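You operate a simulated robot arm through the tools that you are given. There is no shell and no other tool.

You are at the controls of a simulated robot arm. One attempt, no reset.

Task
Put things in order on the top of the teach bench. At the end: the purple test block stands where the blue screen wipe stood; the white screen wipe is on the orange drip tray; the blue screen wipe stands where the white screen wipe stood; the silver steel can stands where the purple test block stood; whatever was shut is shut again. Leave all else as you found it, and nothing knocked over.

The check looks at the end state, three seconds after you hand in, the way a careful person would. Anything else that was tipped, shoved, dropped, spilled or broken makes it a failure.

Robot
A 7-joint arm with a two-finger parallel gripper, fixed in place. Base frame: the origin is on the floor under the middle of its stand, x ahead of it, y to its left, z up; the work surface is at about z = 85.3. Lengths are in cm, angles in degrees, forces in N, time in s.
With the tool pointing down near the work surface it reaches from about 24 to 68 cm from the base axis. Its first joint turns from -66.0 to 66.0 degrees. Payload 2.4 kg.
The TCP is the grasp point between the finger pads, 3 cm short of the fingertips. In the tool frame z runs along the fingers and y along their closing line. The gripper opens to 9.4 cm. The fingers are 2.8 cm wide and 1 cm thick; the gripper's body (5 by 9.6 cm) begins 5.5 cm behind the TCP.
Orientation is told as [roll, pitch, yaw] about the base's x, y, z axes, in that order, counted from this pose: with the fingers straight down and closing along the base's y, the tool's x points along the base's -x, its y along +y and its z along -z.

Tools
- The arm moves only by the tool send_rows. Its argument "steps" is one flat list of numbers, 7 for each row, row after row: the shift along the base's x, y, z in cm, then the turn, a rotation vector about the base's x, y, z in degrees, then the opening, from 0 (shut) to 1 (fully open). In form: [x, y, z, rx, ry, rz, fingers, x, y, z, rx, ry, rz, fingers, ...]. A call has 1 to 20 rows; each row shifts and turns the commanded pose from where the row before left it. Each row takes 0.2 s and may step no farther than 5 cm and 8.6 degrees from the row before; otherwise, or with a gripper value out of range, the whole call is refused. Where a pose cannot be reached the arm comes as near as it can. A force on the tool above 40 N (or 10 N above the force at the start of the call, whichever is more), or a blocked arm, ends the call early, and 0.2 s more pass. The fingers move at their own pace (about 15.3 cm/s each) and stop on an object; they squeeze with about 34 N. The grip force told is the motor's: it shows also when the fingers shut on nothing. Time passes only in rows, and 0.2 s behind the last, so rows that do not move let the fingers close. It gives the time, the measured TCP pose, the force on the tool (base axes), the opening and the grip force at its end, in the units of the frame above (readings bear some noise), with the torque about the TCP (base axes, N m) and any sound that the robot's microphone picked up.
- Cameras (640 x 400 px; columns grow to the right, rows downward): "scene" is fixed at [2.63, 46.37, 144.58]; the picture's right is [-0.87, -0.49, 0.00], its down [-0.27, 0.47, -0.84] and it looks along [0.42, -0.73, -0.54] (base axes); focal length 328 px, centre (320, 200). "wrist" rides on the gripper at [7.6, 1.4, -10.3] in the tool frame; the picture's right is [-0.18, 0.98, 0.00], its down [-0.75, -0.14, -0.64] and it looks along [-0.63, -0.12, 0.77] (tool axes); focal length 243 px, centre (320, 200). There is no depth. A picture from a camera that has moved, and an enlarged one, comes with that camera's place and axes in the base frame and with its lens.
- grab_frame(camera): a new picture of that camera. No time passes.
- enlarge(camera, box): a new picture of the part [left, top, right, bottom] of that camera's present view, enlarged. No time passes.
- hand_in(): hands the job in; it is judged then, once.

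Places have to be worked out from the pictures, the camera data and where the tool is seen. Open the gripper and draw the arm clear of the work before you hand the job in, unless the task says otherwise.

The tools are called after ">>>" by a JSON object that holds its "api" and its "payload". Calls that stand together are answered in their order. send_rows: Moves the arm, as the interface text tells. Its arguments: {"type":"object","properties":{"steps":{"type":"array","items":{"type":"number"}}},"required":["steps"]} The other tools are called the same way: grab_frame (camera) takes a picture; enlarge (camera, box) takes an enlarged picture of a part of a camera's view; hand_in () hands the job in.

At the start:

```text
time_s: 0.0
position: [35.65, -22.84, 116.33]
tcp_rot: [-0.1, 0.0, -0.1]
contact_force: [-0.1, -0.5, -0.3]
torque: [0.01, -0.01, 0.01]
opening: 9.4
grip_force: 0.1
```

scene: 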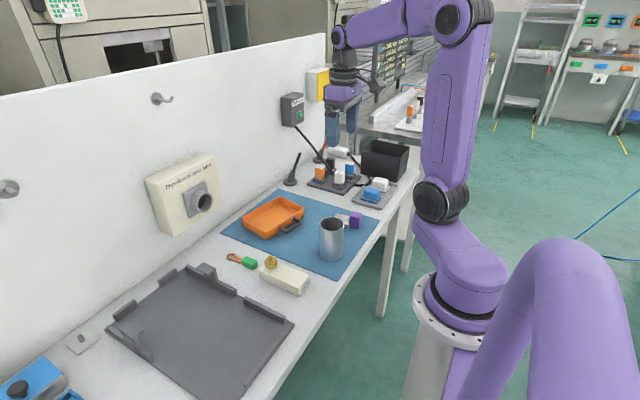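
wrist: 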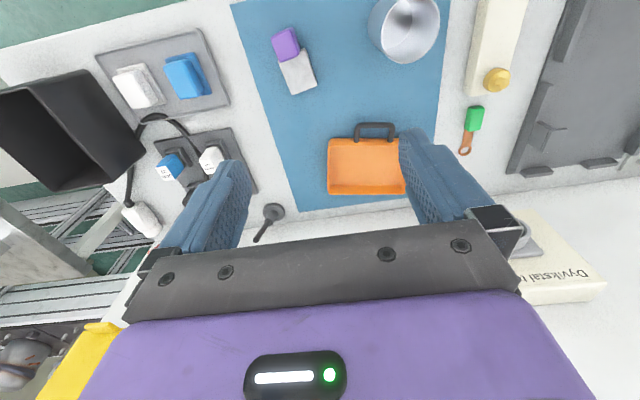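

I'll begin by looking closer at the bench: the purple/white block near the can, the tray with the two wipes, and the orange tray.

>>> {"api": "enlarge", "payload": {"camera": "scene", "box": [220, 120, 440, 280]}}

>>> {"api": "enlarge", "payload": {"camera": "wrist", "box": [80, 0, 340, 220]}}

>>> {"api": "enlarge", "payload": {"camera": "wrist", "box": [320, 0, 640, 200]}}

>>> {"api": "enlarge", "payload": {"camera": "scene", "box": [280, 130, 420, 220]}}

```text
2.50 times, centred on (330, 200) of scene
camera zoom: at [2.63, 46.37, 144.58], right [-0.87, -0.49, 0.0], down [-0.27, 0.47, -0.84], along [0.42, -0.73, -0.54], focal length 820 px, centre (295, 200)
```

zoom: 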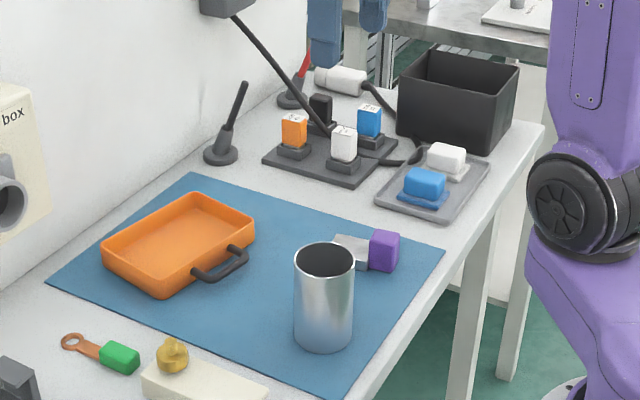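

```text
1.82 times, centred on (210, 110) of wrist
camera zoom: at [27.92, -21.37, 126.69], right [0.19, 0.98, 0.0], down [0.75, -0.14, 0.64], along [0.63, -0.12, -0.77], focal length 441 px, centre (520, 364)
```

zoom: 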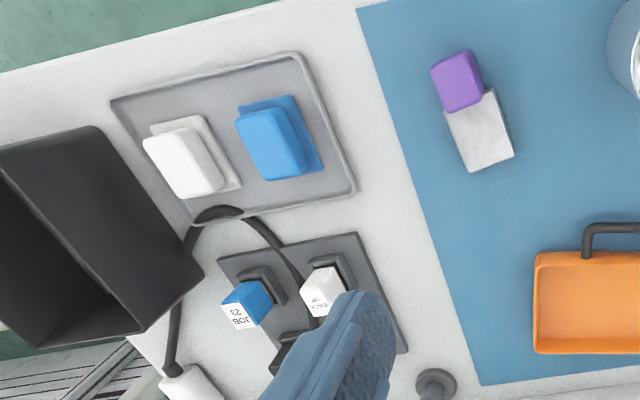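

```text
2.00 times, centred on (480, 100) of wrist
camera zoom: at [27.92, -21.37, 126.69], right [0.19, 0.98, 0.0], down [0.75, -0.14, 0.64], along [0.63, -0.12, -0.77], focal length 485 px, centre (0, 400)
```

zoom: 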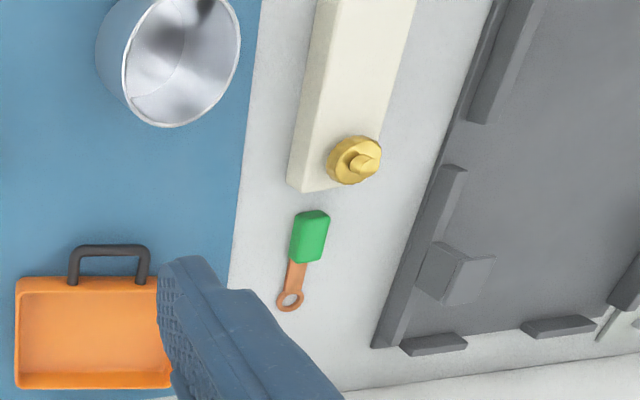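

```text
4.44 times, centred on (350, 175) of scene
camera zoom: at [2.63, 46.37, 144.58], right [-0.87, -0.49, 0.0], down [-0.27, 0.47, -0.84], along [0.42, -0.73, -0.54], focal length 1459 px, centre (187, 311)
```

zoom: 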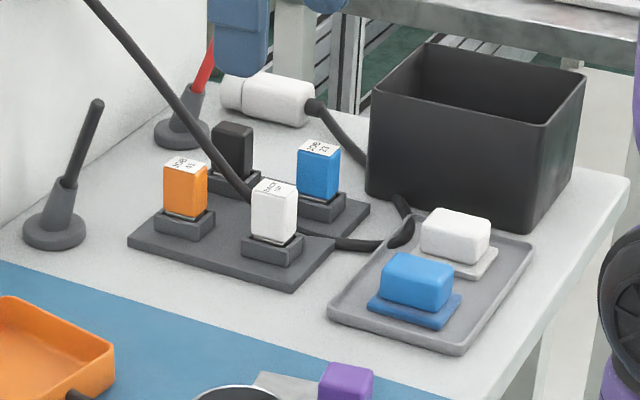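

The purple test block looks like a purple head with a steel part attached. It is at about (34, -27), with the blue wipe at about (33, -43), the white wipe at about (33, -51) and the can at about (33, -12). I'll swing the camera, staying high, to look straight at the wipes' grey tray.

>>> {"api": "send_rows", "payload": {"steps": [-1.9, -1.8, -1.0, 0, 0, -7.5, 1, -1.9, -1.8, -1.0, 0, 0, -7.5, 1, -1.9, -1.8, -1.0, 0, 0, -7.5, 1, -1.9, -1.8, -1.0, 0, 0, -7.5, 1, -1.9, -1.8, -1.0, 0, 0, -7.5, 1, -1.9, -1.8, -1.0, 0, 0, -7.5, 1, 0, 0, 0, 0, 0, 0, 1]}}

```text
time_s: 1.6
position: [24.0, -33.65, 110.49]
tcp_rot: [-0.1, 0.0, -45.2]
contact_force: [-0.3, -0.3, 0.1]
torque: [-0.01, 0.01, 0.01]
opening: 9.41
grip_force: 0.2
```

The arm got there freely. I'll take pictures from here.

>>> {"api": "grab_frame", "payload": {"camera": "wrist"}}

>>> {"api": "grab_frame", "payload": {"camera": "scene"}}

```text
taken
camera wrist: at [19.59, -27.22, 120.66], right [0.83, 0.56, 0.0], down [0.43, -0.63, 0.64], along [0.36, -0.53, -0.77], focal length 243 px, centre (320, 200)
```

wrist: 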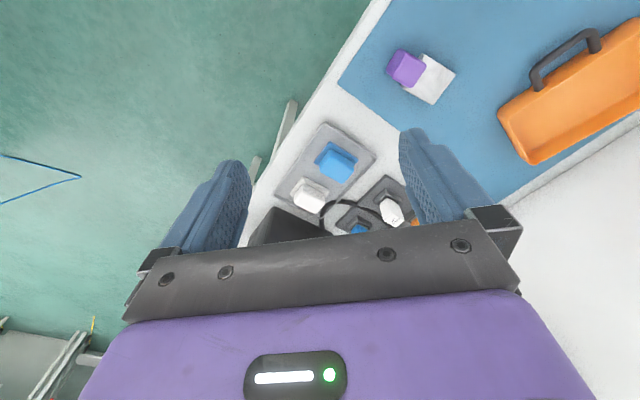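

```text
taken
```

scene: 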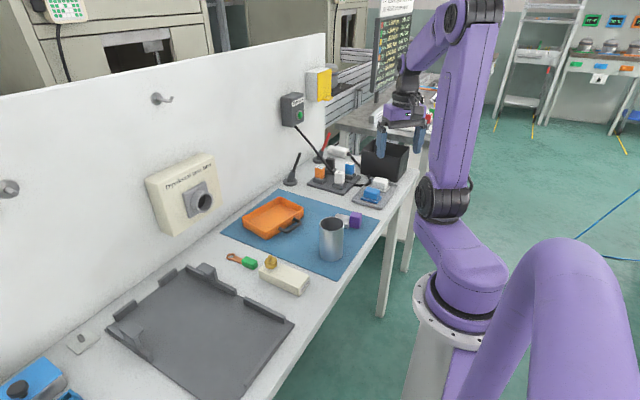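

>>> {"api": "enlarge", "payload": {"camera": "wrist", "box": [250, 110, 410, 240]}}

>>> {"api": "enlarge", "payload": {"camera": "wrist", "box": [370, 30, 470, 120]}}

>>> {"api": "enlarge", "payload": {"camera": "scene", "box": [300, 200, 380, 270]}}

>>> {"api": "enlarge", "payload": {"camera": "scene", "box": [230, 180, 320, 250]}}

```text
3.08 times, centred on (330, 175) of wrist
camera zoom: at [19.59, -27.22, 120.66], right [0.83, 0.56, 0.0], down [0.43, -0.63, 0.64], along [0.36, -0.53, -0.77], focal length 746 px, centre (289, 277)
```

zoom: 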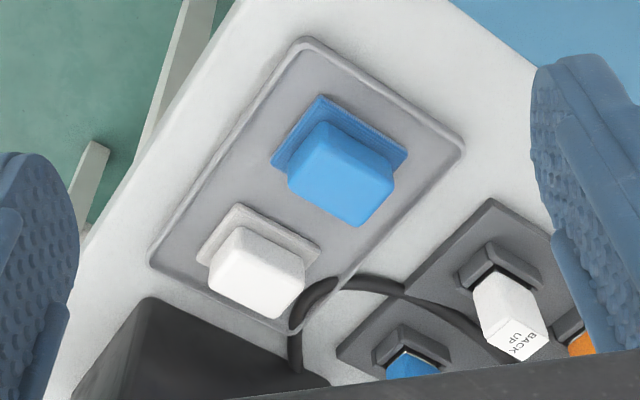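

```text
4.44 times, centred on (420, 75) of wrist
camera zoom: at [19.59, -27.22, 120.66], right [0.83, 0.56, 0.0], down [0.43, -0.63, 0.64], along [0.36, -0.53, -0.77], focal length 1078 px, centre (-124, 756)
```

zoom: 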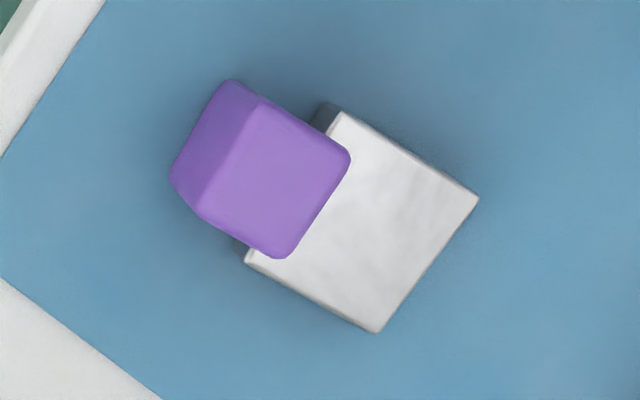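

```text
5.71 times, centred on (340, 235) of scene
camera zoom: at [2.63, 46.37, 144.58], right [-0.87, -0.49, 0.0], down [-0.27, 0.47, -0.84], along [0.42, -0.73, -0.54], focal length 1875 px, centre (206, 0)
```

zoom: 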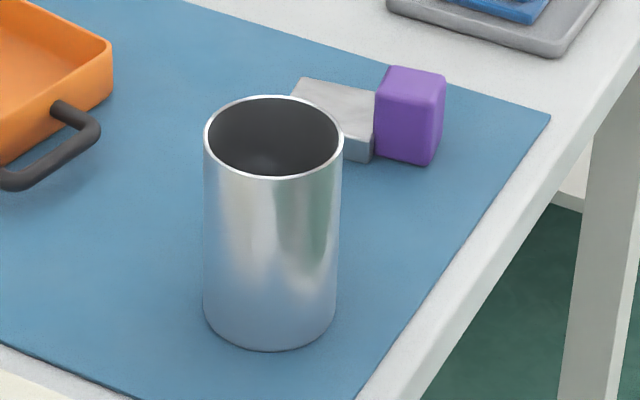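

```text
5.71 times, centred on (275, 215) of scene
camera zoom: at [2.63, 46.37, 144.58], right [-0.87, -0.49, 0.0], down [-0.27, 0.47, -0.84], along [0.42, -0.73, -0.54], focal length 1875 px, centre (577, 114)
```

zoom: 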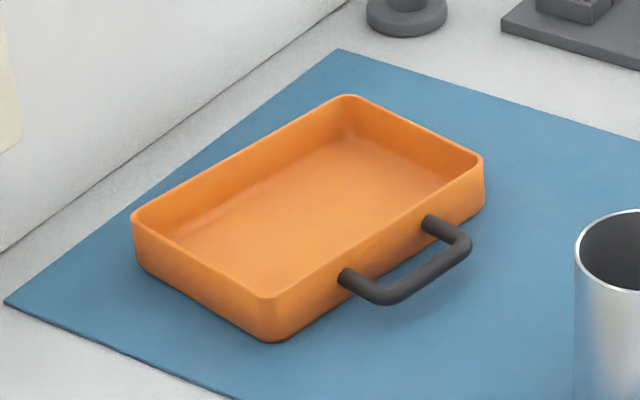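

The wipes' tray spans about x 28–38.4, y -54.6 to -38.3. I put the white wipe at about (33.2, -50.3) and the blue at about (33.2, -42.6), both with tops near z = 88. I'll hover over the white wipe with yaw 0, closing along y, to check it up close.

>>> {"api": "send_rows", "payload": {"steps": [1.53, -2.78, -1.0, 0, 0, 7.53, 0.64, 1.53, -2.78, -1.0, 0, 0, 7.53, 0.64, 1.53, -2.78, -1.0, 0, 0, 7.53, 0.64, 1.53, -2.78, -1.0, 0, 0, 7.53, 0.64, 1.53, -2.78, -1.0, 0, 0, 7.53, 0.64, 1.53, -2.78, -1.0, 0, 0, 7.53, 0.64, 0, 0, 0, 0, 0, 0, 0.64]}}

>>> {"api": "grab_frame", "payload": {"camera": "wrist"}}

>>> {"api": "grab_frame", "payload": {"camera": "scene"}}

```text
time_s: 3.2
position: [33.38, -50.34, 104.47]
tcp_rot: [0.0, -0.1, 0.3]
contact_force: [-0.7, -0.2, -0.7]
torque: [-0.02, -0.03, -0.01]
opening: 6.05
grip_force: 0.0
```

```text
taken
camera wrist: at [25.69, -48.9, 114.67], right [0.18, 0.98, 0.0], down [0.75, -0.14, 0.64], along [0.63, -0.12, -0.77], focal length 243 px, centre (320, 200)
```

wrist: 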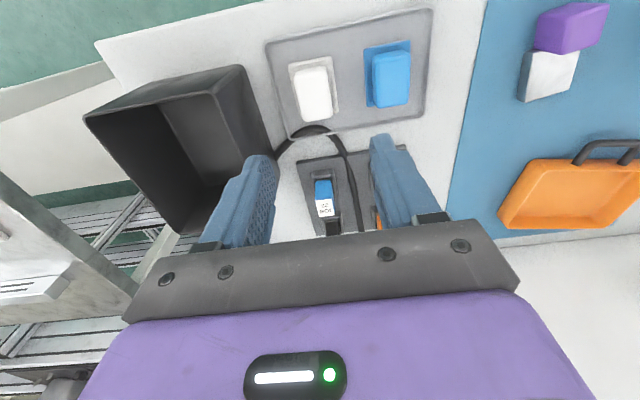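

```text
taken
```

scene: 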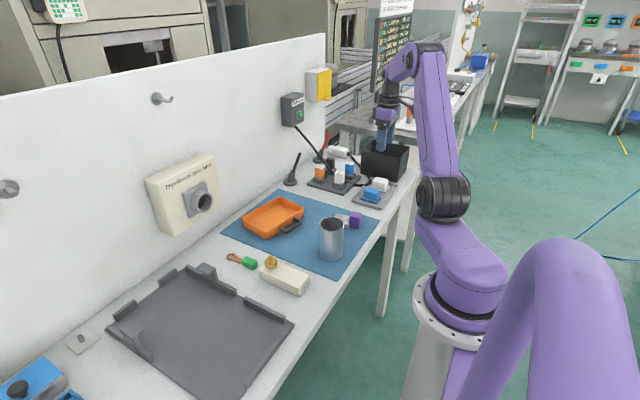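

>>> {"api": "enlarge", "payload": {"camera": "wrist", "box": [230, 0, 450, 160]}}

>>> {"api": "enlarge", "payload": {"camera": "scene", "box": [330, 120, 430, 220]}}

>>> {"api": "enlarge", "payload": {"camera": "wrist", "box": [500, 0, 640, 110]}}

```text
2.50 times, centred on (340, 80) of wrist
camera zoom: at [25.69, -48.9, 114.67], right [0.18, 0.98, 0.0], down [0.75, -0.14, 0.64], along [0.63, -0.12, -0.77], focal length 606 px, centre (270, 500)
```

zoom: 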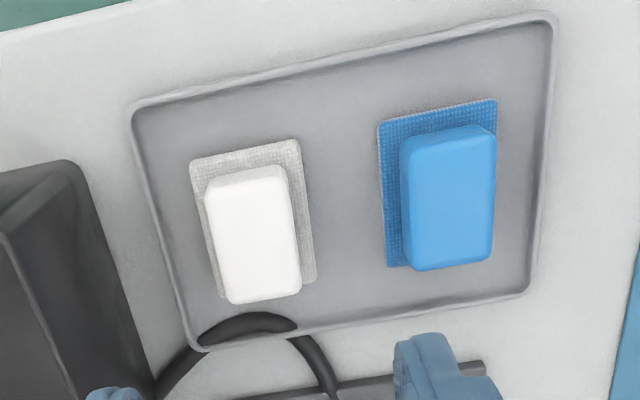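

```text
4.00 times, centred on (380, 170) of scene
camera zoom: at [2.63, 46.37, 144.58], right [-0.87, -0.49, 0.0], down [-0.27, 0.47, -0.84], along [0.42, -0.73, -0.54], focal length 1313 px, centre (80, 320)
```

zoom: 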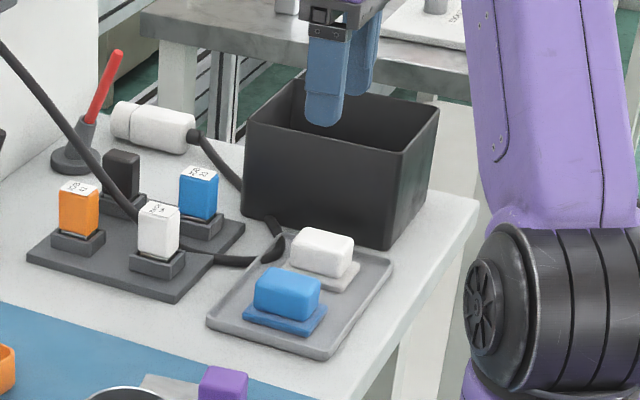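

```text
3.64 times, centred on (570, 55) of wrist
camera zoom: at [25.69, -48.9, 114.67], right [0.18, 0.98, 0.0], down [0.75, -0.14, 0.64], along [0.63, -0.12, -0.77], focal length 882 px, centre (-589, 727)
```

zoom: 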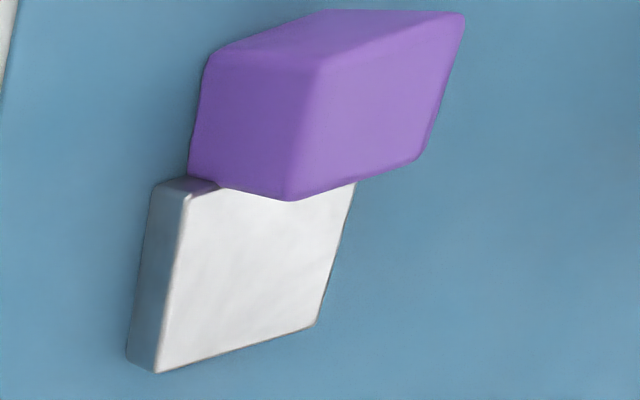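

From this view the white wipe's centre is (33.2, -50.9) and the blue's is (33.2, -43.0). Each has a plate of about 4.5 x 5.8 with foam of about 3.4 x 4.7 on it, and the bin wall is at y ≈ -58. A cable lies over the far tray corner, so I'll grip along y and come down in stages.

>>> {"api": "send_rows", "payload": {"steps": [-0.2, -0.55, -3, 0, 0, -0.2, 0.64, 0, 0, -3, 0, 0, 0, 0.64, 0, 0, -3, 0, 0, 0, 0.64, 0, 0, -3, 0, 0, 0, 0.64, 0, 0, 0, 0, 0, 0, 0.64]}}

>>> {"api": "grab_frame", "payload": {"camera": "wrist"}}

>>> {"api": "enlarge", "payload": {"camera": "scene", "box": [330, 130, 430, 220]}}

```text
time_s: 4.4
position: [33.21, -50.9, 92.44]
tcp_rot: [-0.1, 0.0, -0.1]
contact_force: [-0.2, 1.0, -0.3]
torque: [0.04, 0.0, 0.0]
opening: 6.0
grip_force: 0.2
```

```text
taken
camera wrist: at [25.56, -49.4, 102.58], right [0.19, 0.98, 0.0], down [0.75, -0.14, 0.64], along [0.63, -0.12, -0.77], focal length 243 px, centre (320, 200)
```

wrist: 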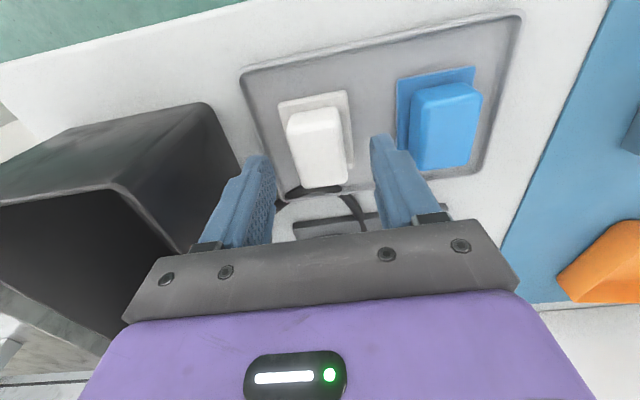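

```text
4.44 times, centred on (380, 175) of scene
camera zoom: at [2.63, 46.37, 144.58], right [-0.87, -0.49, 0.0], down [-0.27, 0.47, -0.84], along [0.42, -0.73, -0.54], focal length 1459 px, centre (53, 311)
```

zoom: 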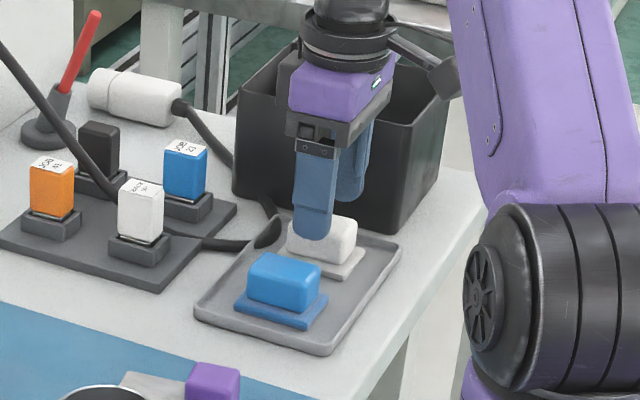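

The white foam sits centred under the TCP at column 320, row 149, as predicted. I'll go down to z ≈ 89.6, which puts the fingertips just above the plate, and watch the force.

>>> {"api": "send_rows", "payload": {"steps": [0, 0, -1.2, 0, 0, 0, 0.64, 0, 0, -1.0, 0, 0, 0, 0.64, 0, 0, -0.6, 0, 0, 0, 0.64, 0, 0, 0, 0, 0, 0, 0.64]}}

>>> {"api": "grab_frame", "payload": {"camera": "wrist"}}

>>> {"api": "enlarge", "payload": {"camera": "scene", "box": [350, 150, 420, 220]}}

```text
time_s: 5.4
position: [33.07, -50.83, 89.66]
tcp_rot: [0.0, -0.1, -0.2]
contact_force: [-0.2, -0.7, -0.2]
torque: [0.0, 0.02, -0.03]
opening: 6.03
grip_force: 0.0
```

```text
taken
camera wrist: at [25.51, -49.37, 99.83], right [0.19, 0.98, 0.0], down [0.75, -0.14, 0.64], along [0.63, -0.12, -0.77], focal length 243 px, centre (320, 200)
```

wrist: 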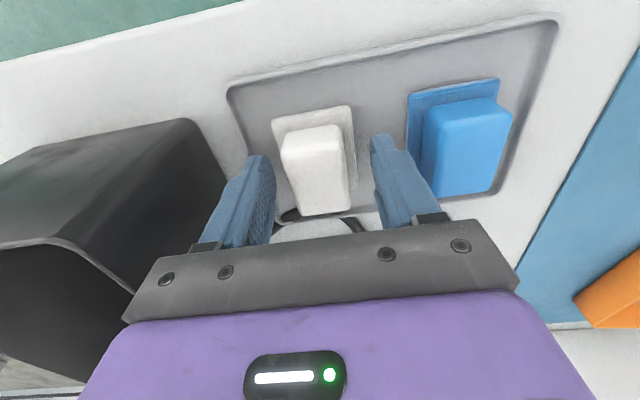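

```text
5.71 times, centred on (385, 185) of scene
camera zoom: at [2.63, 46.37, 144.58], right [-0.87, -0.49, 0.0], down [-0.27, 0.47, -0.84], along [0.42, -0.73, -0.54], focal length 1875 px, centre (-51, 286)
```

zoom: 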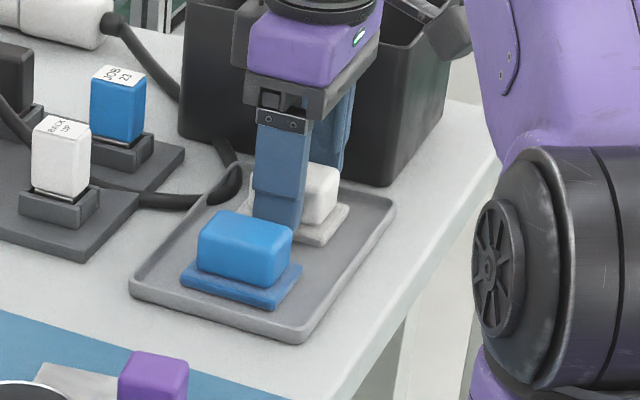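

There is no contact and the foam is between the fingers. I'll close on it.

>>> {"api": "send_rows", "payload": {"steps": [0, 0, 0, 0, 0, 0, 0.35, 0, 0, 0, 0, 0, 0, 0.2, 0, 0, 0, 0, 0, 0, 0.0, 0, 0, 0, 0, 0, 0, 0.0]}}

>>> {"api": "grab_frame", "payload": {"camera": "wrist"}}

```text
time_s: 6.4
position: [33.21, -50.87, 89.6]
tcp_rot: [0.1, 0.0, -0.1]
contact_force: [-0.1, 0.4, -0.2]
torque: [0.03, 0.01, 0.02]
opening: 3.28
grip_force: 34.4
```

```text
taken
camera wrist: at [25.51, -49.38, 99.85], right [0.19, 0.98, 0.0], down [0.75, -0.14, 0.64], along [0.63, -0.12, -0.77], focal length 243 px, centre (320, 200)
```

wrist: 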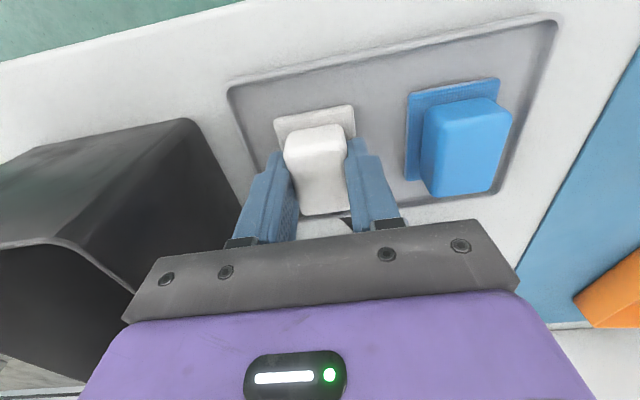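

It's gripped at 3.28 cm. I'll lift it straight up, slowly at first, and check it comes along level.

>>> {"api": "send_rows", "payload": {"steps": [0, 0, 0.7, 0, 0, 0, 0, 0, 0, 1.5, 0, 0, 0, 0, 0, 0, 2.5, 0, 0, 0, 0, 0, 0, 3, 0, 0, 0, 0, 0, 0, 3, 0, 0, 0, 0, 0, 0, 3, 0, 0, 0, 0, 0, 0, 0, 0, 0, 0, 0]}}

>>> {"api": "grab_frame", "payload": {"camera": "wrist"}}

>>> {"api": "enlarge", "payload": {"camera": "scene", "box": [320, 100, 440, 220]}}

```text
time_s: 8.0
position: [33.09, -50.8, 103.35]
tcp_rot: [-0.1, 0.0, 0.0]
contact_force: [0.2, 0.5, -0.2]
torque: [0.02, 0.05, 0.01]
opening: 3.24
grip_force: 34.1
```

```text
taken
camera wrist: at [25.51, -49.31, 113.52], right [0.19, 0.98, 0.0], down [0.75, -0.14, 0.64], along [0.63, -0.12, -0.77], focal length 243 px, centre (320, 200)
```

wrist: 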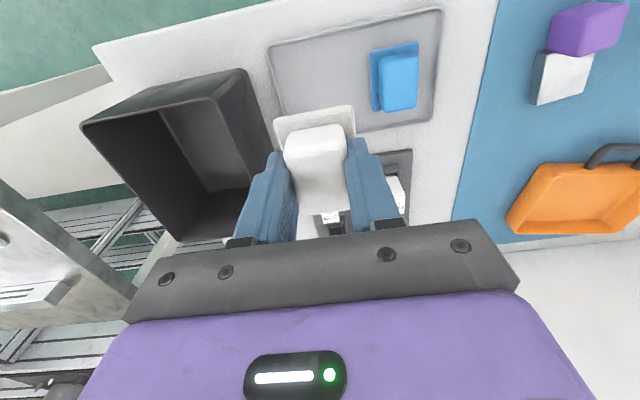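

```text
3.33 times, centred on (380, 160) of scene
camera zoom: at [2.63, 46.37, 144.58], right [-0.87, -0.49, 0.0], down [-0.27, 0.47, -0.84], along [0.42, -0.73, -0.54], focal length 1094 px, centre (120, 333)
```

zoom: 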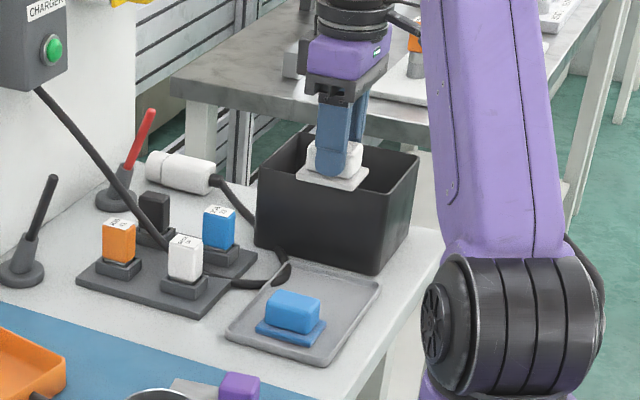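

The white wipe is lifted level and the cable is undisturbed. I'll carry it high toward the orange tray and look at the tray from near its edge.

>>> {"api": "send_rows", "payload": {"steps": [1.6, 4.1, 0.3, 0, 0, 0, 0, 1.6, 4.1, 0.3, 0, 0, 0, 0, 1.6, 4.1, 0.3, 0, 0, 0, 0, 1.6, 4.1, 0.3, 0, 0, 0, 0, 1.6, 4.1, 0.3, 0, 0, 0, 0, 1.6, 4.1, 0.3, 0, 0, 0, 0, 1.6, 4.1, 0, 0, 0, 0, 0, 1.6, 4.1, 0, 0, 0, 0, 0, 0, 0, 0, 0, 0, 0, 0]}}

>>> {"api": "grab_frame", "payload": {"camera": "wrist"}}

>>> {"api": "grab_frame", "payload": {"camera": "scene"}}

```text
time_s: 10.0
position: [46.09, -17.83, 105.0]
tcp_rot: [-0.1, 0.0, -0.1]
contact_force: [-0.5, 0.2, -1.0]
torque: [0.02, 0.0, -0.01]
opening: 3.28
grip_force: 34.0
```

```text
taken
camera wrist: at [38.36, -16.39, 115.28], right [0.19, 0.98, 0.0], down [0.75, -0.14, 0.64], along [0.63, -0.12, -0.77], focal length 243 px, centre (320, 200)
```

wrist: 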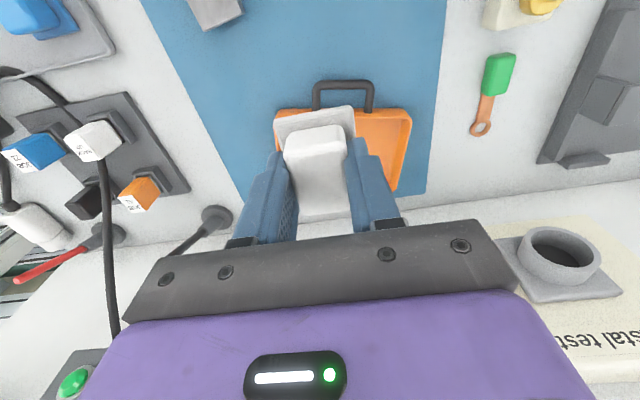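

```text
taken
```

scene: 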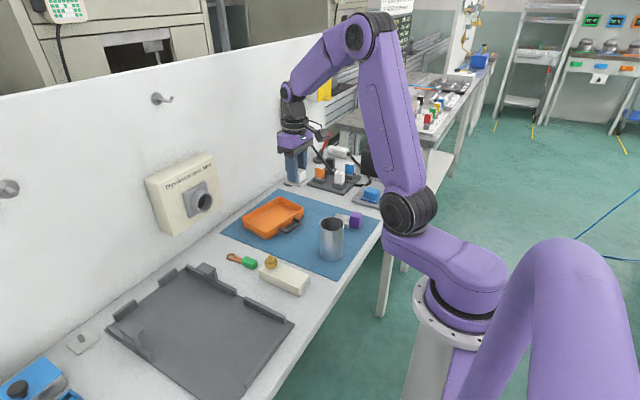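

The orange tray's centre works out to about (54, -16.6), with the rim near z = 88.4. I'll move over it and lower to just above the rim, then check.

>>> {"api": "send_rows", "payload": {"steps": [2.6, 0.4, 0, 0, 0, 0, 0, 2.6, 0.4, 0, 0, 0, 0, 0, 2.7, 0.4, -1, 0, 0, 0, 0, 0, 0, -3, 0, 0, 0, 0, 0, 0, -3, 0, 0, 0, 0, 0, 0, -3, 0, 0, 0, 0, 0, 0, 0, 0, 0, 0, 0]}}

>>> {"api": "grab_frame", "payload": {"camera": "wrist"}}

>>> {"api": "enlarge", "payload": {"camera": "scene", "box": [220, 150, 340, 250]}}

```text
time_s: 11.6
position: [54.02, -16.91, 95.24]
tcp_rot: [0.0, 0.0, -0.1]
contact_force: [-0.1, -0.3, -0.1]
torque: [0.03, 0.02, -0.02]
opening: 3.28
grip_force: 33.9
```

```text
taken
camera wrist: at [46.25, -15.4, 105.37], right [0.19, 0.98, 0.0], down [0.75, -0.14, 0.64], along [0.63, -0.12, -0.77], focal length 243 px, centre (320, 200)
```

wrist: 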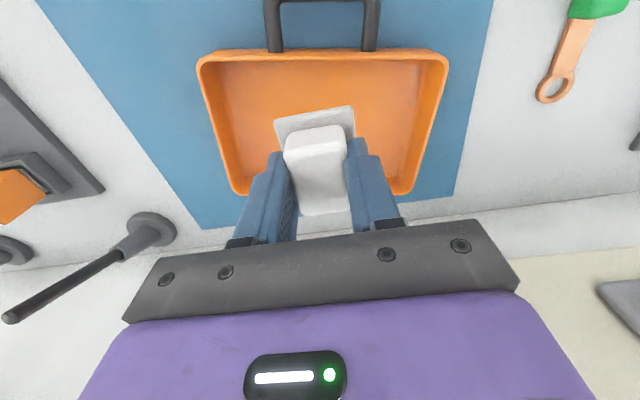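

```text
4.00 times, centred on (280, 200) of scene
camera zoom: at [2.63, 46.37, 144.58], right [-0.87, -0.49, 0.0], down [-0.27, 0.47, -0.84], along [0.42, -0.73, -0.54], focal length 1313 px, centre (480, 200)
```

zoom: 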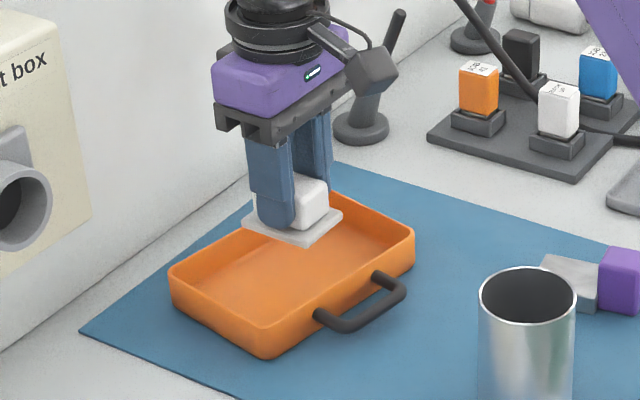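

Averaging the scene-view corners puts the tray centre at (54.8, -16.6). I'll shift slightly to centre the wipe and lower it near the tray floor.

>>> {"api": "send_rows", "payload": {"steps": [0.8, 0.3, 0, 0, 0, 0, 0, 0, 0, -1.5, 0, 0, 0, 0, 0, 0, -1.5, 0, 0, 0, 0, 0, 0, -1.5, 0, 0, 0, 0, 0, 0, 0, 0, 0, 0, 0]}}

>>> {"api": "enlarge", "payload": {"camera": "scene", "box": [230, 170, 320, 240]}}

>>> {"api": "grab_frame", "payload": {"camera": "wrist"}}

```text
time_s: 12.8
position: [54.74, -16.53, 90.68]
tcp_rot: [-0.1, 0.0, -0.1]
contact_force: [0.1, -0.2, -0.1]
torque: [0.01, 0.0, 0.02]
opening: 3.28
grip_force: 34.4
```

```text
5.71 times, centred on (275, 205) of scene
camera zoom: at [2.63, 46.37, 144.58], right [-0.87, -0.49, 0.0], down [-0.27, 0.47, -0.84], along [0.42, -0.73, -0.54], focal length 1875 px, centre (577, 171)
```

zoom: 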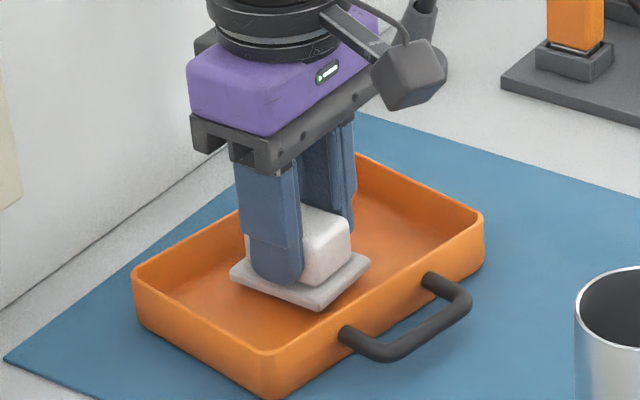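

```text
taken
camera wrist: at [47.07, -15.13, 100.81], right [0.19, 0.98, 0.0], down [0.75, -0.14, 0.64], along [0.63, -0.12, -0.77], focal length 243 px, centre (320, 200)
```

wrist: 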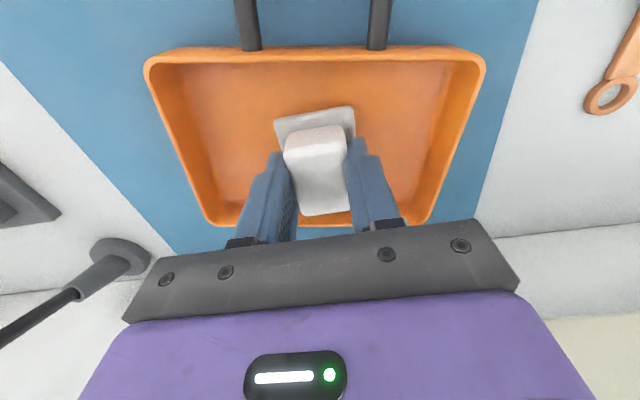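

The wipe is over the tray floor with room all round. I'll lower in small steps and read the force for touch-down.

>>> {"api": "send_rows", "payload": {"steps": [0, 0, -0.25, 0, 0, 0, 0, 0, 0, -0.25, 0, 0, 0, 0, 0, 0, 0, 0, 0, 0, 0]}}

```text
time_s: 13.6
position: [54.69, -16.68, 90.19]
tcp_rot: [-0.1, 0.0, -0.1]
contact_force: [-0.4, 0.3, -0.8]
torque: [0.0, 0.02, 0.03]
opening: 3.25
grip_force: 34.0
```

No contact yet at z = 90.2, so I'll continue down in small steps.

>>> {"api": "send_rows", "payload": {"steps": [0, 0, -0.15, 0, 0, 0, 0, 0, 0, -0.15, 0, 0, 0, 0, 0, 0, 0, 0, 0, 0, 0]}}

```text
time_s: 14.4
position: [54.63, -16.62, 89.9]
tcp_rot: [-0.1, 0.0, -0.1]
contact_force: [-0.9, -1.3, 5.8]
torque: [0.0, 0.02, -0.01]
opening: 3.26
grip_force: 34.0
```

The 5.8 N upward shows the wipe has just touched the tray floor. I'll open the fingers gently and then rise straight up.

>>> {"api": "send_rows", "payload": {"steps": [0, 0, 0, 0, 0, 0, 0.45, 0, 0, 0, 0, 0, 0, 0.6, 0, 0, 0, 0, 0, 0, 0.64, 0, 0, 1.5, 0, 0, 0, 0.64, 0, 0, 3, 0, 0, 0, 0.64, 0, 0, 3, 0, 0, 0, 0.64, 0, 0, 3, 0, 0, 0, 0.64, 0, 0, 3, 0, 0, 0, 0.64, 0, 0, 0, 0, 0, 0, 0.64]}}

>>> {"api": "grab_frame", "payload": {"camera": "wrist"}}

>>> {"api": "enlarge", "payload": {"camera": "scene", "box": [230, 170, 320, 240]}}

```text
time_s: 16.4
position: [54.5, -16.48, 103.32]
tcp_rot: [0.0, 0.0, -0.1]
contact_force: [-0.5, 0.5, -0.5]
torque: [0.0, 0.01, 0.01]
opening: 6.02
grip_force: 0.0
```

```text
taken
camera wrist: at [46.89, -15.02, 113.56], right [0.19, 0.98, 0.0], down [0.75, -0.14, 0.64], along [0.63, -0.12, -0.77], focal length 243 px, centre (320, 200)
```

wrist: 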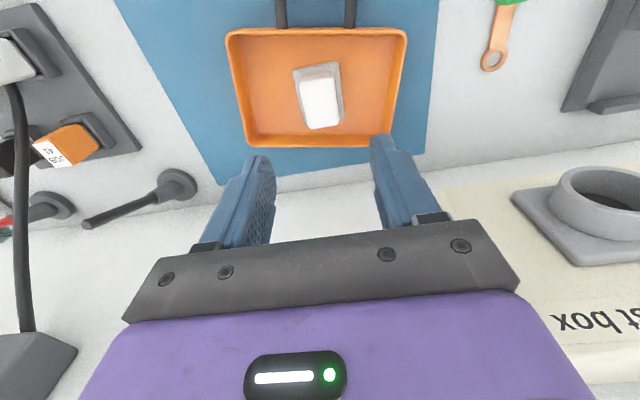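

```text
5.71 times, centred on (275, 205) of scene
camera zoom: at [2.63, 46.37, 144.58], right [-0.87, -0.49, 0.0], down [-0.27, 0.47, -0.84], along [0.42, -0.73, -0.54], focal length 1875 px, centre (577, 171)
```

zoom: 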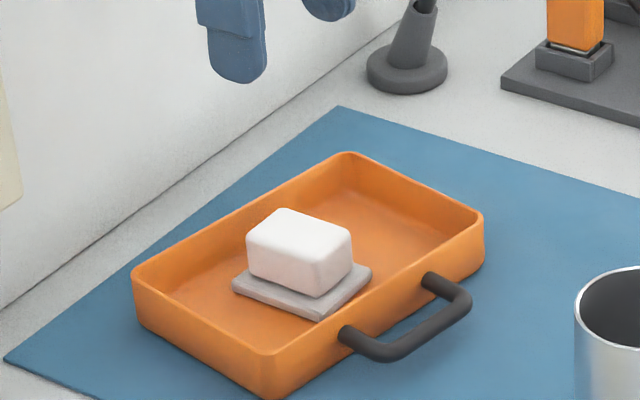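

The white wipe stands level in the middle of the orange tray. Next is the blue wipe, so I'll go back over at height to (33.2, -43.0).

>>> {"api": "send_rows", "payload": {"steps": [-2.69, -3.31, 0, 0, 0, 0, 0.64, -2.69, -3.31, 0, 0, 0, 0, 0.64, -2.69, -3.31, 0, 0, 0, 0, 0.64, -2.69, -3.31, 0, 0, 0, 0, 0.64, -2.69, -3.31, 0, 0, 0, 0, 0.64, -2.69, -3.31, 0, 0, 0, 0, 0.64, -2.69, -3.31, 0, 0, 0, 0, 0.64, -2.69, -3.31, 0, 0, 0, 0, 0.64, 0, 0, -3, 0, 0, 0, 0.64, 0, 0, -3, 0, 0, 0, 0.64, 0, 0, -3, 0, 0, 0, 0.64, 0, 0, 0, 0, 0, 0, 0.64]}}

>>> {"api": "grab_frame", "payload": {"camera": "wrist"}}

```text
time_s: 19.0
position: [33.2, -43.04, 94.48]
tcp_rot: [-0.1, 0.0, -0.1]
contact_force: [0.6, -0.1, 0.5]
torque: [0.02, -0.01, 0.01]
opening: 6.01
grip_force: 0.0
```

```text
taken
camera wrist: at [25.54, -41.57, 104.57], right [0.19, 0.98, 0.0], down [0.75, -0.14, 0.64], along [0.63, -0.12, -0.77], focal length 243 px, centre (320, 200)
```

wrist: 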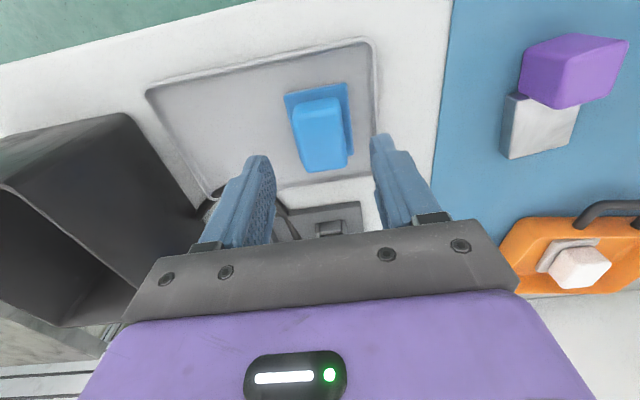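

The blue foam is centred too (column 320, row 135 as predicted). I'll descend to z ≈ 89.6 and close on it.

>>> {"api": "send_rows", "payload": {"steps": [0, 0, -2, 0, 0, 0, 0.64, 0, 0, -1.7, 0, 0, 0, 0.64, 0, 0, -0.8, 0, 0, 0, 0.64, 0, 0, -0.35, 0, 0, 0, 0.64, 0, 0, 0, 0, 0, 0, 0.64]}}

>>> {"api": "send_rows", "payload": {"steps": [0, 0, 0, 0, 0, 0, 0.4, 0, 0, 0, 0, 0, 0, 0.2, 0, 0, 0, 0, 0, 0, 0.0, 0, 0, 0, 0, 0, 0, 0.0]}}

```text
time_s: 20.2
position: [33.05, -43.02, 89.55]
tcp_rot: [-0.1, 0.0, -0.2]
contact_force: [0.3, 0.3, 0.4]
torque: [-0.01, -0.01, 0.01]
opening: 6.04
grip_force: 0.1
```

```text
time_s: 21.2
position: [33.14, -43.0, 89.54]
tcp_rot: [-0.1, 0.1, -0.1]
contact_force: [0.4, 0.2, -0.2]
torque: [0.03, 0.01, -0.03]
opening: 3.3
grip_force: 33.3
```

It's gripped at 3.3 cm. I'll lift, shift 7.85 cm in -y to the white wipe's old spot, and come down near the tray floor.

>>> {"api": "send_rows", "payload": {"steps": [0, 0, 0.7, 0, 0, 0, 0, 0, 0, 1.5, 0, 0, 0, 0, 0, 0, 2.5, 0, 0, 0, 0, 0, 0, 2, 0, 0, 0, 0, 0, -2.6, 0, 0, 0, 0, 0, 0, -2.6, 0, 0, 0, 0, 0, 0, -2.65, 0, 0, 0, 0, 0, 0, 0, 0, 0, 0, 0, 0, 0, 0, -2.5, 0, 0, 0, 0, 0, 0, -2.0, 0, 0, 0, 0, 0, 0, -1.2, 0, 0, 0, 0, 0, 0, 0, 0, 0, 0, 0]}}

>>> {"api": "grab_frame", "payload": {"camera": "wrist"}}

>>> {"api": "enlarge", "payload": {"camera": "scene", "box": [340, 140, 430, 220]}}

```text
time_s: 23.8
position: [33.05, -50.84, 90.45]
tcp_rot: [-0.1, 0.0, -0.1]
contact_force: [0.7, -0.4, 0.6]
torque: [0.03, 0.02, 0.03]
opening: 3.28
grip_force: 33.9
```

```text
taken
camera wrist: at [25.37, -49.38, 100.65], right [0.19, 0.98, 0.0], down [0.75, -0.14, 0.64], along [0.63, -0.12, -0.77], focal length 243 px, centre (320, 200)
```

wrist: 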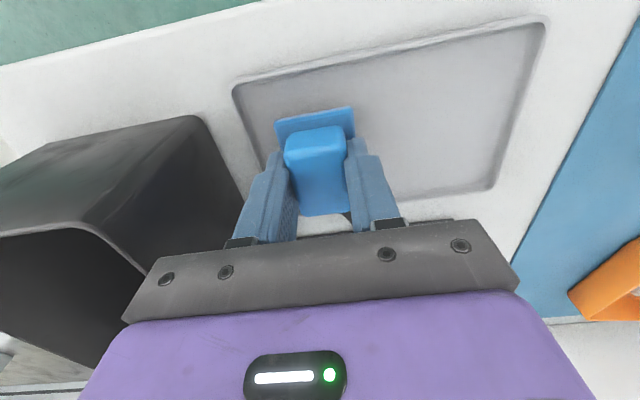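

```text
5.00 times, centred on (385, 180) of scene
camera zoom: at [2.63, 46.37, 144.58], right [-0.87, -0.49, 0.0], down [-0.27, 0.47, -0.84], along [0.42, -0.73, -0.54], focal length 1641 px, centre (-5, 300)
```

zoom: 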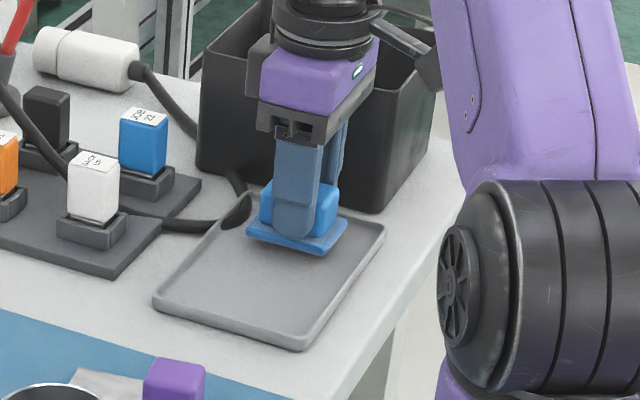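

Same spot as the white wipe's grasp pose, about 0.9 cm above its rest height. I'll lower until it touches.

>>> {"api": "send_rows", "payload": {"steps": [0, 0, -0.4, 0, 0, 0, 0, 0, 0, -0.3, 0, 0, 0, 0, 0, 0, 0, 0, 0, 0, 0]}}

>>> {"api": "send_rows", "payload": {"steps": [0, 0, -0.15, 0, 0, 0, 0, 0, 0, -0.1, 0, 0, 0, 0, 0, 0, 0, 0, 0, 0, 0]}}

```text
time_s: 24.6
position: [33.07, -50.9, 89.78]
tcp_rot: [-0.1, -0.1, -0.1]
contact_force: [-0.5, -0.3, -0.6]
torque: [0.01, 0.01, -0.02]
opening: 3.27
grip_force: 33.9
```

```text
time_s: 25.4
position: [33.06, -50.79, 89.71]
tcp_rot: [-0.1, 0.0, 0.0]
contact_force: [0.2, -0.1, -1.5]
torque: [0.0, 0.0, 0.0]
opening: 3.27
grip_force: 34.3
```

Not quite touching yet, so two more tiny steps.

>>> {"api": "send_rows", "payload": {"steps": [0, 0, -0.1, 0, 0, 0, 0, 0, 0, 0, 0, 0, 0, 0]}}

```text
time_s: 26.0
position: [33.07, -50.9, 89.44]
tcp_rot: [-0.2, 0.0, -0.1]
contact_force: [-0.9, 0.5, 4.1]
torque: [0.07, 0.06, 0.01]
opening: 3.28
grip_force: 33.8
```

Touch-down at 4 N. I'll open gently and rise.

>>> {"api": "send_rows", "payload": {"steps": [0, 0, 0, 0, 0, 0, 0.45, 0, 0, 0, 0, 0, 0, 0.6, 0, 0, 0, 0, 0, 0, 0.62, 0, 0, 1.5, 0, 0, 0, 0.62, 0, 0, 3, 0, 0, 0, 0.62, 0, 0, 3, 0, 0, 0, 0.62, 0, 0, 3, 0, 0, 0, 0.62, 0, 0, 3, 0, 0, 0, 0.62, 0, 0, 0, 0, 0, 0, 0.62]}}

>>> {"api": "grab_frame", "payload": {"camera": "wrist"}}

>>> {"api": "enlarge", "payload": {"camera": "scene", "box": [340, 140, 430, 220]}}

```text
time_s: 28.0
position: [33.19, -50.81, 102.91]
tcp_rot: [-0.1, 0.1, -0.1]
contact_force: [0.1, 0.3, -0.1]
torque: [0.02, 0.02, -0.02]
opening: 5.84
grip_force: 0.1
```

```text
taken
camera wrist: at [25.49, -49.35, 113.19], right [0.19, 0.98, 0.0], down [0.75, -0.14, 0.64], along [0.63, -0.12, -0.77], focal length 243 px, centre (320, 200)
```

wrist: 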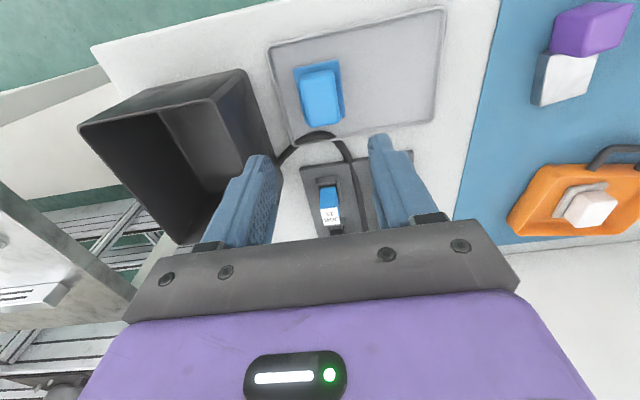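

```text
5.00 times, centred on (385, 180) of scene
camera zoom: at [2.63, 46.37, 144.58], right [-0.87, -0.49, 0.0], down [-0.27, 0.47, -0.84], along [0.42, -0.73, -0.54], focal length 1641 px, centre (-5, 300)
```

zoom: 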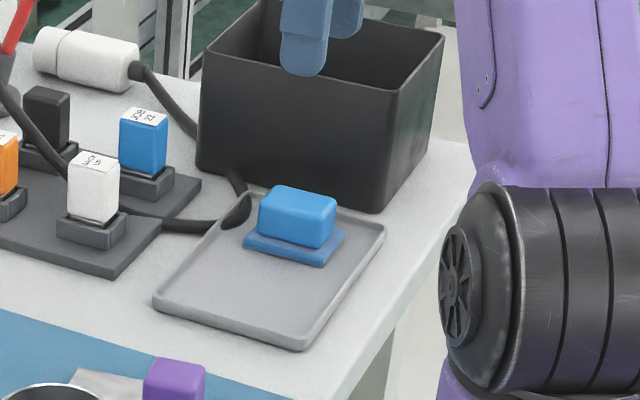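

The blue wipe now stands where the white one stood. I'll hover over the purple test block and look at it closely.

>>> {"api": "send_rows", "payload": {"steps": [0.2, 4.05, 0, 0, 0, 0, 0.75, 0.2, 4.05, 0, 0, 0, 0, 0.75, 0.2, 4.05, 0, 0, 0, 0, 0.75, 0.2, 4.05, 0, 0, 0, 0, 0.75, 0.2, 4.05, 0, 0, 0, 0, 0.75, 0.2, 4.05, 0, 0, 0, 0, 0.75, 0, 0, 0, 0, 0, 0, 0.75]}}

>>> {"api": "grab_frame", "payload": {"camera": "wrist"}}

>>> {"api": "enlarge", "payload": {"camera": "wrist", "box": [260, 30, 400, 160]}}

>>> {"api": "enlarge", "payload": {"camera": "scene", "box": [330, 195, 380, 245]}}

```text
time_s: 29.6
position: [34.14, -26.51, 103.11]
tcp_rot: [0.0, 0.1, -0.1]
contact_force: [0.5, -0.5, 0.5]
torque: [-0.03, 0.0, -0.01]
opening: 7.05
grip_force: 0.0
```

```text
taken
camera wrist: at [26.49, -25.07, 113.33], right [0.19, 0.98, 0.0], down [0.75, -0.14, 0.64], along [0.63, -0.12, -0.77], focal length 243 px, centre (320, 200)
```

wrist: 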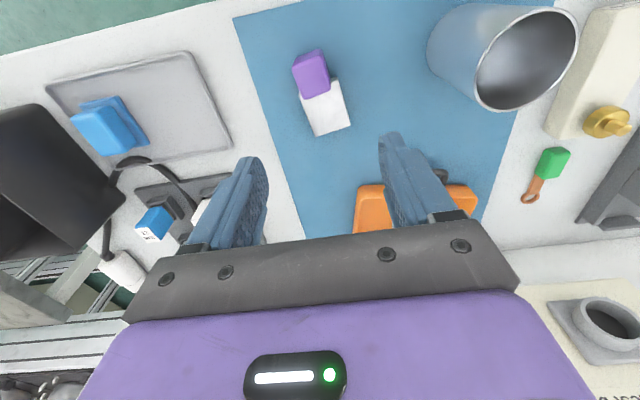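

```text
3.08 times, centred on (330, 95) of wrist
camera zoom: at [26.49, -25.07, 113.33], right [0.19, 0.98, 0.0], down [0.75, -0.14, 0.64], along [0.63, -0.12, -0.77], focal length 746 px, centre (289, 523)
```

zoom: 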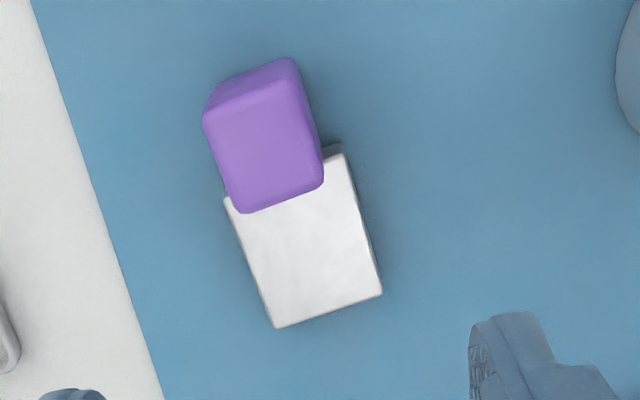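

```text
8.00 times, centred on (355, 220) of scene
camera zoom: at [2.63, 46.37, 144.58], right [-0.87, -0.49, 0.0], down [-0.27, 0.47, -0.84], along [0.42, -0.73, -0.54], focal length 2626 px, centre (40, 40)
```

zoom: 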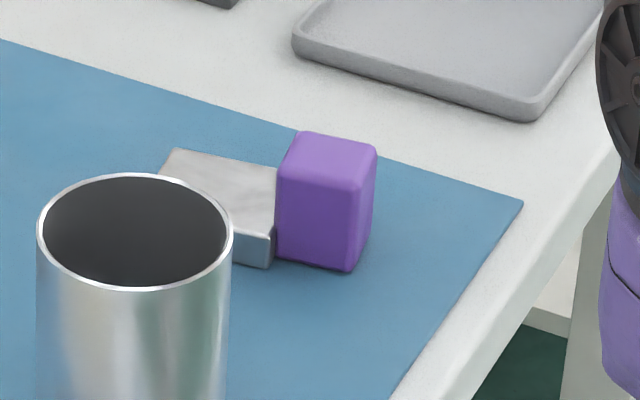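

The block is one rigid shape: a steel body of about 5.1 x 4.1 x 1.7 centred at (35.6, -26.2), with the purple head at (31.9, -26.8), yaw about +9°. Most of the weight is probably steel, so I'll turn 9° and grip the steel body near its middle.

>>> {"api": "send_rows", "payload": {"steps": [0.55, 0.15, -2, 0, 0, 4.5, 0.75, 0.55, 0.15, -2, 0, 0, 4.5, 0.75, 0, 0, -2.5, 0, 0, 0, 0.75, 0, 0, -2.5, 0, 0, 0, 0.75, 0, 0, 0, 0, 0, 0, 0.75]}}

>>> {"api": "grab_frame", "payload": {"camera": "wrist"}}

>>> {"api": "enlarge", "payload": {"camera": "wrist", "box": [260, 60, 400, 180]}}

```text
time_s: 30.8
position: [35.41, -26.46, 93.92]
tcp_rot: [0.1, 0.0, 8.9]
contact_force: [-0.3, -0.3, 0.6]
torque: [0.0, -0.01, 0.01]
opening: 7.06
grip_force: 0.0
```

```text
taken
camera wrist: at [27.68, -26.19, 104.2], right [0.03, 1.0, 0.0], down [0.77, -0.02, 0.64], along [0.64, -0.02, -0.77], focal length 243 px, centre (320, 200)
```

wrist: 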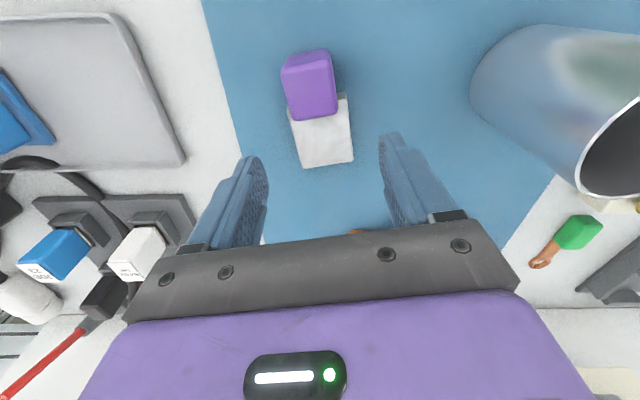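

```text
3.33 times, centred on (330, 120) of wrist
camera zoom: at [27.68, -26.19, 104.2], right [0.03, 1.0, 0.0], down [0.77, -0.02, 0.64], along [0.64, -0.02, -0.77], focal length 809 px, centre (287, 467)
```

zoom: 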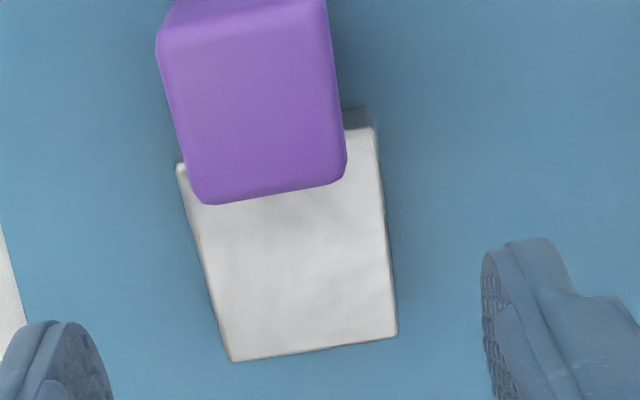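

The steel body is aligned with the tool and about 0.2 cm in +y of the TCP. I'll correct that and descend until the tips are just above the mat.

>>> {"api": "send_rows", "payload": {"steps": [0, 0.2, -2, 0, 0, 0, 0.75, 0, 0, -1.5, 0, 0, 0, 0.75, 0, 0, -0.8, 0, 0, 0, 0.75, 0, 0, -0.4, 0, 0, 0, 0.75, 0, 0, -0.2, 0, 0, 0, 0.75, 0, 0, 0, 0, 0, 0, 0.75]}}

>>> {"api": "grab_frame", "payload": {"camera": "wrist"}}

>>> {"api": "enlarge", "payload": {"camera": "scene", "box": [310, 180, 390, 250]}}

```text
time_s: 32.2
position: [35.45, -26.23, 89.08]
tcp_rot: [-0.2, 0.0, 8.9]
contact_force: [-0.4, 0.4, 0.1]
torque: [0.02, -0.02, 0.0]
opening: 7.06
grip_force: 0.0
```

```text
taken
camera wrist: at [27.66, -25.8, 99.26], right [0.03, 1.0, 0.0], down [0.77, -0.02, 0.64], along [0.64, -0.02, -0.77], focal length 243 px, centre (320, 200)
```

wrist: 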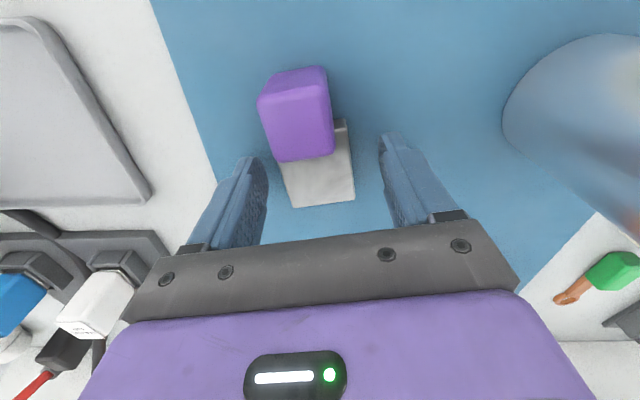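

```text
5.71 times, centred on (350, 215) of scene
camera zoom: at [2.63, 46.37, 144.58], right [-0.87, -0.49, 0.0], down [-0.27, 0.47, -0.84], along [0.42, -0.73, -0.54], focal length 1875 px, centre (149, 114)
```

zoom: 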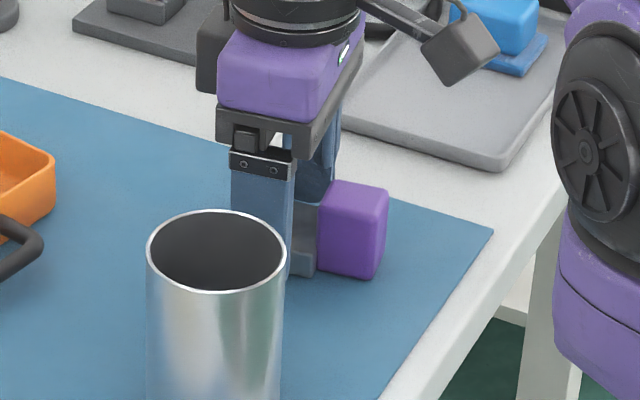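

There is no contact and the steel body lies between the fingers. I'll go 0.2 cm lower and close.

>>> {"api": "send_rows", "payload": {"steps": [0, 0, -0.2, 0, 0, 0, 0.75, 0, 0, 0, 0, 0, 0, 0.55, 0, 0, 0, 0, 0, 0, 0.4, 0, 0, 0, 0, 0, 0, 0.2, 0, 0, 0, 0, 0, 0, 0, 0, 0, 0, 0, 0, 0, 0]}}

>>> {"api": "grab_frame", "payload": {"camera": "wrist"}}

```text
time_s: 33.6
position: [35.56, -25.96, 88.89]
tcp_rot: [-0.2, 0.0, 8.9]
contact_force: [1.5, -0.2, 1.8]
torque: [-0.03, -0.16, -0.02]
opening: 4.34
grip_force: 34.1
```

```text
taken
camera wrist: at [27.74, -25.79, 99.11], right [0.03, 1.0, 0.0], down [0.77, -0.02, 0.64], along [0.64, -0.02, -0.77], focal length 243 px, centre (320, 200)
```

wrist: 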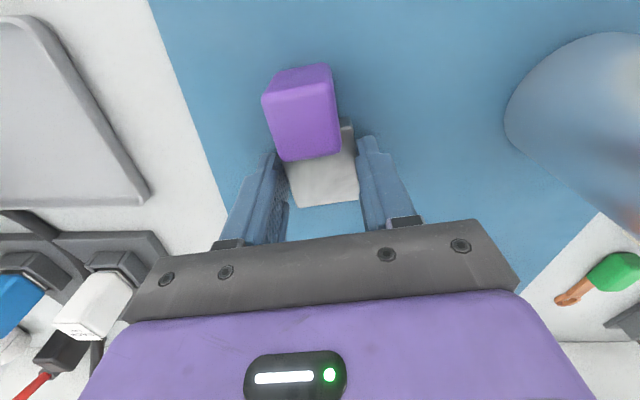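

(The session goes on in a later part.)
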